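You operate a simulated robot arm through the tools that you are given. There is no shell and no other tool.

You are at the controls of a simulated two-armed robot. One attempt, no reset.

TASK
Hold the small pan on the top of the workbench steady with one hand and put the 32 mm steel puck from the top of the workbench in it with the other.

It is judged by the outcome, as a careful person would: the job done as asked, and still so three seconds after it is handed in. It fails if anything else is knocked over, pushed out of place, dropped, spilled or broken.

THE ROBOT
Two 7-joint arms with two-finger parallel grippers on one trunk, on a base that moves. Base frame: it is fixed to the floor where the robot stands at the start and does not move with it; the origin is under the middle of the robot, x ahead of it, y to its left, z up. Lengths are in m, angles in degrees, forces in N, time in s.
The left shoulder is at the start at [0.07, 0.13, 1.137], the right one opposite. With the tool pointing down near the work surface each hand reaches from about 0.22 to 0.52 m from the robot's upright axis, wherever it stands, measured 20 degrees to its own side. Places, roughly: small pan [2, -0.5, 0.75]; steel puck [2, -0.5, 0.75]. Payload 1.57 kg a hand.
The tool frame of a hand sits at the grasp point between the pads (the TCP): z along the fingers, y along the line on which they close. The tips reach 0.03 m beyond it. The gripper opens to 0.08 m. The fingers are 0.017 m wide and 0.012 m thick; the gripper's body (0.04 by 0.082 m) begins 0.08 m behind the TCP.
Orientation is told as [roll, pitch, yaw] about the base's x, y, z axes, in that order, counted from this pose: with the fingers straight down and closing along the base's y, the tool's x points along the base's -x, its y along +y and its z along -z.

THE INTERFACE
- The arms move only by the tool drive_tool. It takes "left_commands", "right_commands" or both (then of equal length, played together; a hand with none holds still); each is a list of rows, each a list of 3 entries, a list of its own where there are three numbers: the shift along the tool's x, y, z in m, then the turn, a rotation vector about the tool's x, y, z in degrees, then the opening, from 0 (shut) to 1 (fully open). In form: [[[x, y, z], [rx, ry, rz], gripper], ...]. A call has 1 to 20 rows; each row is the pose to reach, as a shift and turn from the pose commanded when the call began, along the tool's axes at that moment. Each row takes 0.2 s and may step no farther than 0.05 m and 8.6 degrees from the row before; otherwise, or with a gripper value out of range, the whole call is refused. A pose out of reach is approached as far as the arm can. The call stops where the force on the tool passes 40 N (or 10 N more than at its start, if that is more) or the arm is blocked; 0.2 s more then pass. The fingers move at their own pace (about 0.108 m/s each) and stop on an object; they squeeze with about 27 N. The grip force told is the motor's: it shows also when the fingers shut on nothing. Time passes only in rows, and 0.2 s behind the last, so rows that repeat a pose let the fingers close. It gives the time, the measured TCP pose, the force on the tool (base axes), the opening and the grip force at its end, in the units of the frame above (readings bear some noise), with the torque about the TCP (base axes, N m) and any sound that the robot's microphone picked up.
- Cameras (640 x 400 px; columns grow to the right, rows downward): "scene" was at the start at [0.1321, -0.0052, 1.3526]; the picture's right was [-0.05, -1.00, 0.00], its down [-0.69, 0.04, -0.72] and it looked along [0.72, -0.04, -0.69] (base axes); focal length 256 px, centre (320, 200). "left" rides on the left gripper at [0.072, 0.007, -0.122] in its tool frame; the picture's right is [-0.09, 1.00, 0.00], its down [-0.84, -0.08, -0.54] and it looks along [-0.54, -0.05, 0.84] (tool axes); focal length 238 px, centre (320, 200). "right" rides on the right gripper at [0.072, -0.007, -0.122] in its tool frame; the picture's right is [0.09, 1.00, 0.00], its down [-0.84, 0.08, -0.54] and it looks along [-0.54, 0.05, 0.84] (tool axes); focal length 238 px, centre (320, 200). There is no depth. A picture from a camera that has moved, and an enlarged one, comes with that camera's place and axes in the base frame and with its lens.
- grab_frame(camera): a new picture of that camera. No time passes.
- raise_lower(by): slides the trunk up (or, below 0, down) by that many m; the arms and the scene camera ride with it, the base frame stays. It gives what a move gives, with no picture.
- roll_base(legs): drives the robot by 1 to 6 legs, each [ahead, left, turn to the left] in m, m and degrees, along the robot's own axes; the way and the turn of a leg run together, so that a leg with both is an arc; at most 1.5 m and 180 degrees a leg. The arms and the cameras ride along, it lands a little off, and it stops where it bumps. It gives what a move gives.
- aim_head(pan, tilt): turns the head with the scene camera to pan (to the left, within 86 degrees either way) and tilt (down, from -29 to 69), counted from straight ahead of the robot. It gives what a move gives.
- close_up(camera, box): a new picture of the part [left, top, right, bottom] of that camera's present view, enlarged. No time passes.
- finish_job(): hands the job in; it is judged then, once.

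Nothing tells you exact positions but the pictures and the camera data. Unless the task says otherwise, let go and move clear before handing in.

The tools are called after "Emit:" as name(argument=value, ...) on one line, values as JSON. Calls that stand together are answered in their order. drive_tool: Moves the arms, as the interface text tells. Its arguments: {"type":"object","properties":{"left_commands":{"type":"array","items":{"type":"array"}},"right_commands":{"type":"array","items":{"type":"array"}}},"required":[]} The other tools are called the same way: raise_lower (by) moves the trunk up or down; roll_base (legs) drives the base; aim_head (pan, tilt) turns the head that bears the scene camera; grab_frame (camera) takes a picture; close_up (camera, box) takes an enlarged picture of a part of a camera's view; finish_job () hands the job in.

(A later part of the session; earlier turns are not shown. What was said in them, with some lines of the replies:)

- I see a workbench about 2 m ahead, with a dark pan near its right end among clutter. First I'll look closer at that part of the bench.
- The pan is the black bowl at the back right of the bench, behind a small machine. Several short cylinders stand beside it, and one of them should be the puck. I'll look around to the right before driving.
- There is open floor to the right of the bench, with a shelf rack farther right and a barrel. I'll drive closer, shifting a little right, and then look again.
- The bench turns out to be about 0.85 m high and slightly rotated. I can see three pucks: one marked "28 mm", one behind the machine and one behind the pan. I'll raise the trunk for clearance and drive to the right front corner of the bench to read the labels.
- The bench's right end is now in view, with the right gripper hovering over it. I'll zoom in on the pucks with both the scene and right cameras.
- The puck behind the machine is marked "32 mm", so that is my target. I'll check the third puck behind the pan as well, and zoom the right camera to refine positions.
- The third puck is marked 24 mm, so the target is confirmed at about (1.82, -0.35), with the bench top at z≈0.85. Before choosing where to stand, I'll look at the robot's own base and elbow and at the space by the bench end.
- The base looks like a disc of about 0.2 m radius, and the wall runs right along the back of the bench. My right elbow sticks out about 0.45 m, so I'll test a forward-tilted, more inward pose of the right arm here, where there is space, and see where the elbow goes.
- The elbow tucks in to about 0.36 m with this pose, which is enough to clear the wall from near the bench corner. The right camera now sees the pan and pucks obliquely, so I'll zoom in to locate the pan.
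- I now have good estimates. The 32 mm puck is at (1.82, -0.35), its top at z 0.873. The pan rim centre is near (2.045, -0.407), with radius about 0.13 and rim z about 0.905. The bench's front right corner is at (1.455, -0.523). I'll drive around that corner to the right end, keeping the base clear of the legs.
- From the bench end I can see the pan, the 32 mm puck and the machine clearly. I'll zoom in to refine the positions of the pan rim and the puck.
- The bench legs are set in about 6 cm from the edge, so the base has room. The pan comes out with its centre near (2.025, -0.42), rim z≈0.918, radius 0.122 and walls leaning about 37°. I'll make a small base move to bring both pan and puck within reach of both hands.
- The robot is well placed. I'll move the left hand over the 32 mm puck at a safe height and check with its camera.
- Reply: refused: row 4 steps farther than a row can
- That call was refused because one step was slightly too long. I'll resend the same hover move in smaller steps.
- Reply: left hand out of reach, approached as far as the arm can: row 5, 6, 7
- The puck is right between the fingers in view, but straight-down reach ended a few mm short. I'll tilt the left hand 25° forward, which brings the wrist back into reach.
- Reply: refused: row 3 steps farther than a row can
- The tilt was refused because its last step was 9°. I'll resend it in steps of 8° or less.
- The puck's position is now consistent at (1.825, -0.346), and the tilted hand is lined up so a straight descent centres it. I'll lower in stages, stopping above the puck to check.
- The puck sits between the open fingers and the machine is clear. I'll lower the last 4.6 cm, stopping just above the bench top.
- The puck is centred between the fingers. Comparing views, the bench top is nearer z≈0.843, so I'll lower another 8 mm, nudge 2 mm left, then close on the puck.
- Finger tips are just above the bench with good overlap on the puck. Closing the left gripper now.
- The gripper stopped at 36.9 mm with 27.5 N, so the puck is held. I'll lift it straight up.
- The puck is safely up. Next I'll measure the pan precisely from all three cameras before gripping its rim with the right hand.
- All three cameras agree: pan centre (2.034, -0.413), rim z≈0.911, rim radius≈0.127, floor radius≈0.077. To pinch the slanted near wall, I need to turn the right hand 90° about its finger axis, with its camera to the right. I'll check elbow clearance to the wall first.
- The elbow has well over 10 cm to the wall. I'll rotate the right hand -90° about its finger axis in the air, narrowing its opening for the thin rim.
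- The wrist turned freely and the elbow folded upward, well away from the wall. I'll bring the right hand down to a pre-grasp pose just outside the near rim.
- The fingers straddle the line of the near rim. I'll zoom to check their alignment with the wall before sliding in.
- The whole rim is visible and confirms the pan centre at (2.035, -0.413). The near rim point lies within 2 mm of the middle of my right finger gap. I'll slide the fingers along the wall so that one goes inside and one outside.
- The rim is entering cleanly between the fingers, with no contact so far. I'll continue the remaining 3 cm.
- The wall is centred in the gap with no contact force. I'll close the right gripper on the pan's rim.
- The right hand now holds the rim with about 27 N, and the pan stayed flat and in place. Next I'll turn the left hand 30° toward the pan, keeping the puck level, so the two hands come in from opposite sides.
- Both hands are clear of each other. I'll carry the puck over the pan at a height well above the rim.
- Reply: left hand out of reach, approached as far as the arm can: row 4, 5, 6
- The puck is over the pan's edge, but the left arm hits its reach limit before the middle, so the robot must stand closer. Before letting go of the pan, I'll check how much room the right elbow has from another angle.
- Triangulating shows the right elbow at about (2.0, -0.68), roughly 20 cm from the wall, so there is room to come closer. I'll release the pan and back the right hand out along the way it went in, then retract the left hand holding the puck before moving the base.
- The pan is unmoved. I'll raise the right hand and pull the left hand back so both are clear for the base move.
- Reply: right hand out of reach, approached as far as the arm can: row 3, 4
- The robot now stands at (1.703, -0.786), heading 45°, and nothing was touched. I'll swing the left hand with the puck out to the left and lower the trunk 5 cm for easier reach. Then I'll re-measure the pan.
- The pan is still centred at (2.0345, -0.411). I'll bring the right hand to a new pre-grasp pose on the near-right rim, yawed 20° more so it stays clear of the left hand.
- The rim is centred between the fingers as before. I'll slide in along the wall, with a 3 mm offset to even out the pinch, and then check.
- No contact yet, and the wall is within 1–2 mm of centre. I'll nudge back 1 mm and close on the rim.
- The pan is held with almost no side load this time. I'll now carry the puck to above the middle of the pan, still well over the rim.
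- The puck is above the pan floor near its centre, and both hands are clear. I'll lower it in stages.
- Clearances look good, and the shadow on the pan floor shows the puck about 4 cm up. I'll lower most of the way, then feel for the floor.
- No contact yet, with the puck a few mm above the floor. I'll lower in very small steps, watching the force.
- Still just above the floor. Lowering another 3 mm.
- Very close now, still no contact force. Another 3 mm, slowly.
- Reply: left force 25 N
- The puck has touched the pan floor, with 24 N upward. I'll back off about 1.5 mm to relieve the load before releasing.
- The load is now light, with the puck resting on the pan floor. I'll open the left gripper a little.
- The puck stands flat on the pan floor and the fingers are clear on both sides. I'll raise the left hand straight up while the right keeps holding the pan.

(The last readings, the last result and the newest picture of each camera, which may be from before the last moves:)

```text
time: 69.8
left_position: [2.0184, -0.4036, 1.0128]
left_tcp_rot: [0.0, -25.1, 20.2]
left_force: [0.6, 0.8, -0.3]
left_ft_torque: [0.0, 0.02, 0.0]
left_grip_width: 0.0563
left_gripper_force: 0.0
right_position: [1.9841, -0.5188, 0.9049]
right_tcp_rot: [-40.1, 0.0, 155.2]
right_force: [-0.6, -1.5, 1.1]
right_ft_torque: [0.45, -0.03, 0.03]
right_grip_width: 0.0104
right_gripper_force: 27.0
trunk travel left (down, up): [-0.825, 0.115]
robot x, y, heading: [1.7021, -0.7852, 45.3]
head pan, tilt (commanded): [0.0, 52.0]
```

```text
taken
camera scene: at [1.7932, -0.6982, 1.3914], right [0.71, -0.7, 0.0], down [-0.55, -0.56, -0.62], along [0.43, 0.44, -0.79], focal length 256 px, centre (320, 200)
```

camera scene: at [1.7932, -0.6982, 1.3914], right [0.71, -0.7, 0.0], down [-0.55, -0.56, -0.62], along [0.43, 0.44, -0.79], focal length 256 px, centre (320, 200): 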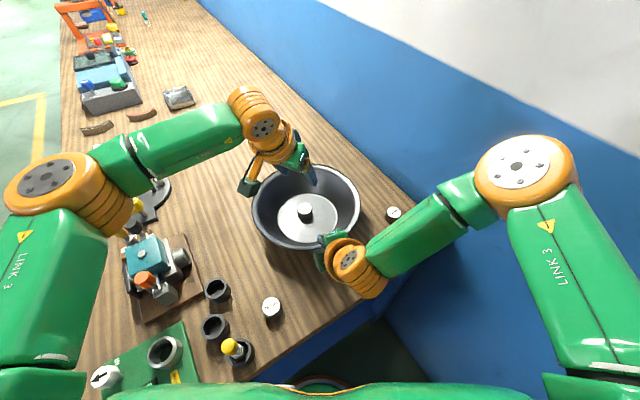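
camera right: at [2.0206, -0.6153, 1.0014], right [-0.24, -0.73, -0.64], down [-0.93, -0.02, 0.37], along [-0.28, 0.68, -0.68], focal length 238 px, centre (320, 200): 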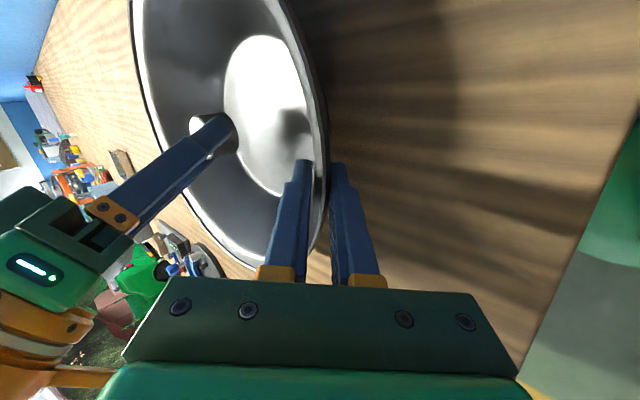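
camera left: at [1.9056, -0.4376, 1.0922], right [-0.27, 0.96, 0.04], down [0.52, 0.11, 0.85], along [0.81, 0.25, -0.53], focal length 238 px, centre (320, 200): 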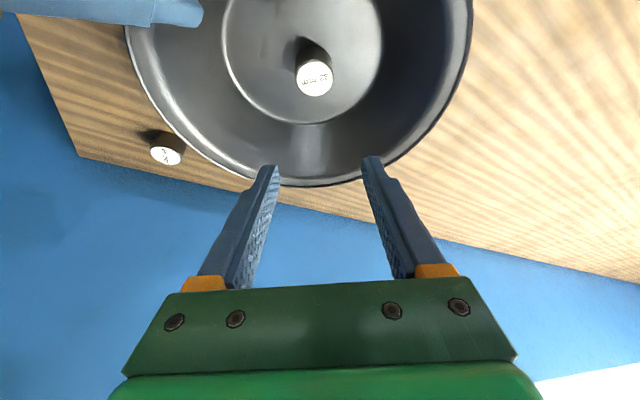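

The puck is standing in the pan. I'll move the left hand away from above it, then open the right hand and back it out along the wall.

Emit:
drive_tool(left_commands=[[[0.0255, 0.0157, -0.0119], [0, 0, 0], 0.7], [[0.0509, 0.0313, -0.0238], [0, 0, 0], 0.7], [[0.0764, 0.047, -0.0356], [0, 0, 0], 0.7], [[0.1018, 0.0626, -0.0475], [0, 0, 0], 0.7], [[0.1273, 0.0783, -0.0594], [0, 0, 0], 0.7]])

Emit:
drive_tool(right_commands=[[[0, 0, 0], [0, 0, 0], 0.2], [[0, 0, 0], [0, 0, 0], 0.45], [[0, 0, 0], [0, 0, 0], 0.45], [[0, 0, -0.012], [0, 0, 0], 0.45], [[0, 0, -0.027], [0, 0, 0], 0.45], [[0, 0, -0.045], [0, 0, 0], 0.45], [[0, 0, -0.065], [0, 0, 0], 0.45], [[0, 0, -0.09], [0, 0, 0], 0.45], [[0, 0, -0.09], [0, 0, 0], 0.45]])

Emit:
grab_frame(camera="right")

Emit:
grab_frame(camera="scene")

Emit:
close_up(camera="scene", box=[230, 130, 430, 270])

```text
time: 71.0
left_position: [1.8599, -0.3808, 1.0133]
left_tcp_rot: [0.0, -25.1, 20.3]
left_force: [-0.7, -0.7, -1.1]
left_ft_torque: [0.01, 0.02, -0.02]
left_grip_width: 0.0559
left_gripper_force: 0.0
right_position: [1.9839, -0.5196, 0.9051]
right_tcp_rot: [-40.0, 0.0, 155.2]
right_force: [0.5, -1.9, 0.6]
right_ft_torque: [0.43, -0.06, -0.2]
right_grip_width: 0.0106
right_gripper_force: 27.1
trunk travel left (down, up): [-0.825, 0.115]
robot x, y, heading: [1.7055, -0.7863, 45.1]
head pan, tilt (commanded): [0.0, 52.0]
```

```text
time: 73.0
left_position: [1.861, -0.379, 1.0107]
left_tcp_rot: [-0.1, -25.0, 20.4]
left_force: [0.5, 0.0, -0.2]
left_ft_torque: [-0.03, 0.02, -0.02]
left_grip_width: 0.0559
left_gripper_force: 0.0
right_position: [1.9627, -0.5706, 0.9717]
right_tcp_rot: [-40.0, 0.0, 155.2]
right_force: [0.3, 0.3, -0.5]
right_ft_torque: [0.01, -0.02, 0.03]
right_grip_width: 0.036
right_gripper_force: 0.0
trunk travel left (down, up): [-0.825, 0.115]
robot x, y, heading: [1.704, -0.7821, 45.3]
head pan, tilt (commanded): [0.0, 52.0]
```

```text
taken
camera right: at [1.9984, -0.6676, 1.0695], right [-0.24, -0.73, -0.64], down [-0.93, -0.02, 0.37], along [-0.28, 0.68, -0.68], focal length 238 px, centre (320, 200)
```

right: 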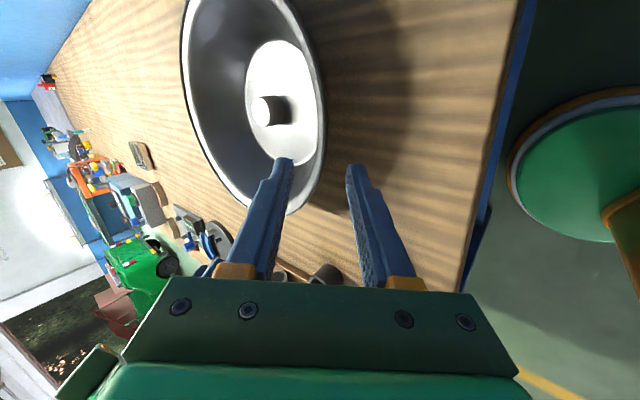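

```text
taken
camera scene: at [1.7935, -0.6968, 1.3913], right [0.71, -0.7, 0.0], down [-0.56, -0.56, -0.62], along [0.43, 0.44, -0.79], focal length 256 px, centre (320, 200)
```

scene: 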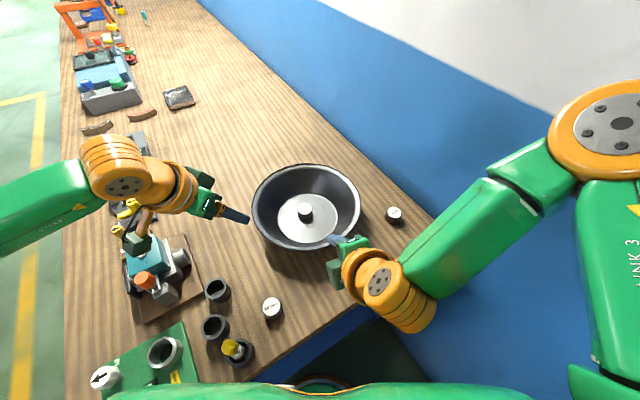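

```text
2.86 times, centred on (330, 200) of scene
camera zoom: at [1.7935, -0.6968, 1.3913], right [0.71, -0.7, 0.0], down [-0.56, -0.56, -0.62], along [0.43, 0.44, -0.79], focal length 731 px, centre (291, 200)
```

zoom: 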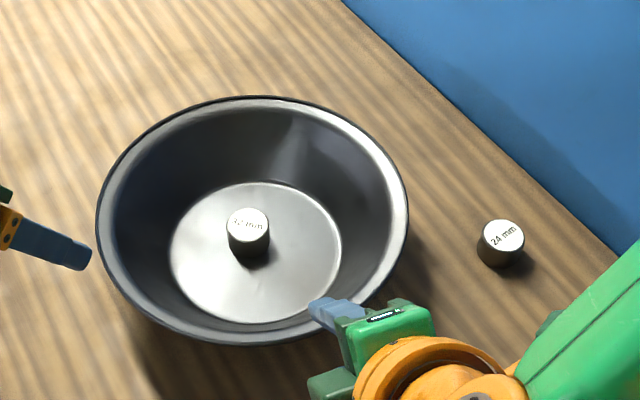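

The pan is exactly where it was, and the 32 mm puck stands inside it with both hands released. I'll raise the trunk and roll back a little so everything is well clear.

Emit:
raise_lower(by=0.1)

Emit:
roll_base(legs=[[-0.15, 0, 0]])

Emit:
grab_frame(camera="scene")

Emit:
close_up(camera="scene", box=[200, 60, 440, 260])

```text
time: 74.3
left_position: [1.8613, -0.3805, 1.1114]
left_tcp_rot: [-0.1, -25.0, 20.4]
left_force: [0.7, -0.2, 0.3]
left_ft_torque: [-0.02, 0.0, 0.0]
left_grip_width: 0.0562
left_gripper_force: 0.0
right_position: [1.9623, -0.5708, 1.0727]
right_tcp_rot: [-40.0, 0.0, 155.2]
right_force: [0.8, -0.1, -0.3]
right_ft_torque: [0.02, 0.01, 0.0]
right_grip_width: 0.0362
right_gripper_force: 0.1
trunk travel left (down, up): [-0.925, 0.015]
robot x, y, heading: [1.7041, -0.787, 45.2]
head pan, tilt (commanded): [0.0, 52.0]
```

```text
time: 75.7
left_position: [1.7574, -0.4845, 1.1091]
left_tcp_rot: [-0.1, -24.9, 20.6]
left_force: [1.2, 0.6, 0.6]
left_ft_torque: [0.0, 0.03, 0.0]
left_grip_width: 0.056
left_gripper_force: 0.1
right_position: [1.8593, -0.674, 1.0718]
right_tcp_rot: [-39.8, -0.2, 155.5]
right_force: [-0.1, -0.8, -0.3]
right_ft_torque: [-0.03, 0.01, 0.03]
right_grip_width: 0.0357
right_gripper_force: 0.0
trunk travel left (down, up): [-0.925, 0.015]
robot x, y, heading: [1.6022, -0.89, 45.5]
head pan, tilt (commanded): [0.0, 52.0]
```

```text
taken
camera scene: at [1.6913, -0.7997, 1.4909], right [0.71, -0.7, 0.0], down [-0.55, -0.56, -0.61], along [0.43, 0.44, -0.79], focal length 256 px, centre (320, 200)
```

scene: 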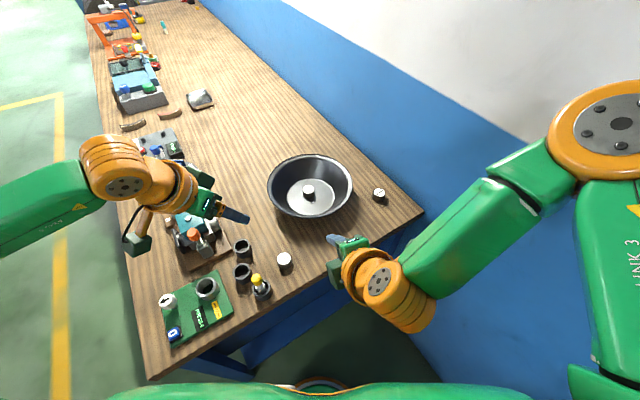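

```text
2.00 times, centred on (320, 160) of scene
camera zoom: at [1.6913, -0.7997, 1.4909], right [0.71, -0.7, 0.0], down [-0.55, -0.56, -0.61], along [0.43, 0.44, -0.79], focal length 511 px, centre (320, 280)
```

zoom: 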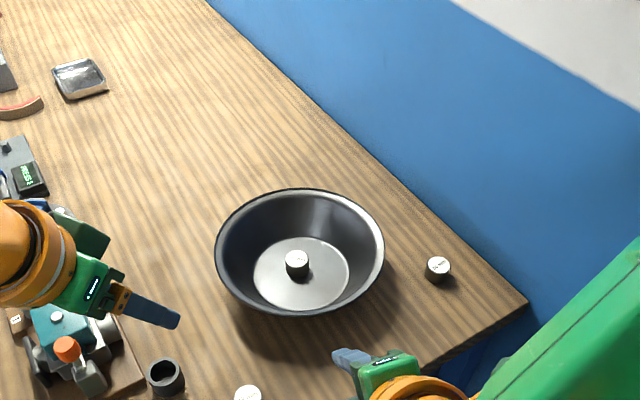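

The puck stands in the pan and the pan sits level in its original spot. Every other item on the bench is undisturbed and both hands are clear, so I'm handing the job in.

Emit:
finish_job()

```text
The job is handed in.
```

The 32 mm steel puck is standing flat in the small pan, close to its centre, and the job is handed in. I don't have the judge's result.

- **Holding the pan:** The right hand gripped the pan's near rim while the left hand set the puck down and let go. In the last picture the pan is level and where it started.
- **Extra regrip:** My first position was too far away for the left arm to reach the middle of the pan. I let go of the pan, moved the robot closer with the puck still in hand, and gripped the rim again before placing it.
- **Which puck:** I identified it by its "32 mm" label; the other two are marked 24 mm and 28 mm. The gripper measured it at about 37 mm across, so the label does not seem to be its diameter.
- **Everything else:** Nothing else on the bench looked moved, dropped or knocked over in the last pictures. Both hands are open, and the robot has rolled back clear of the bench.
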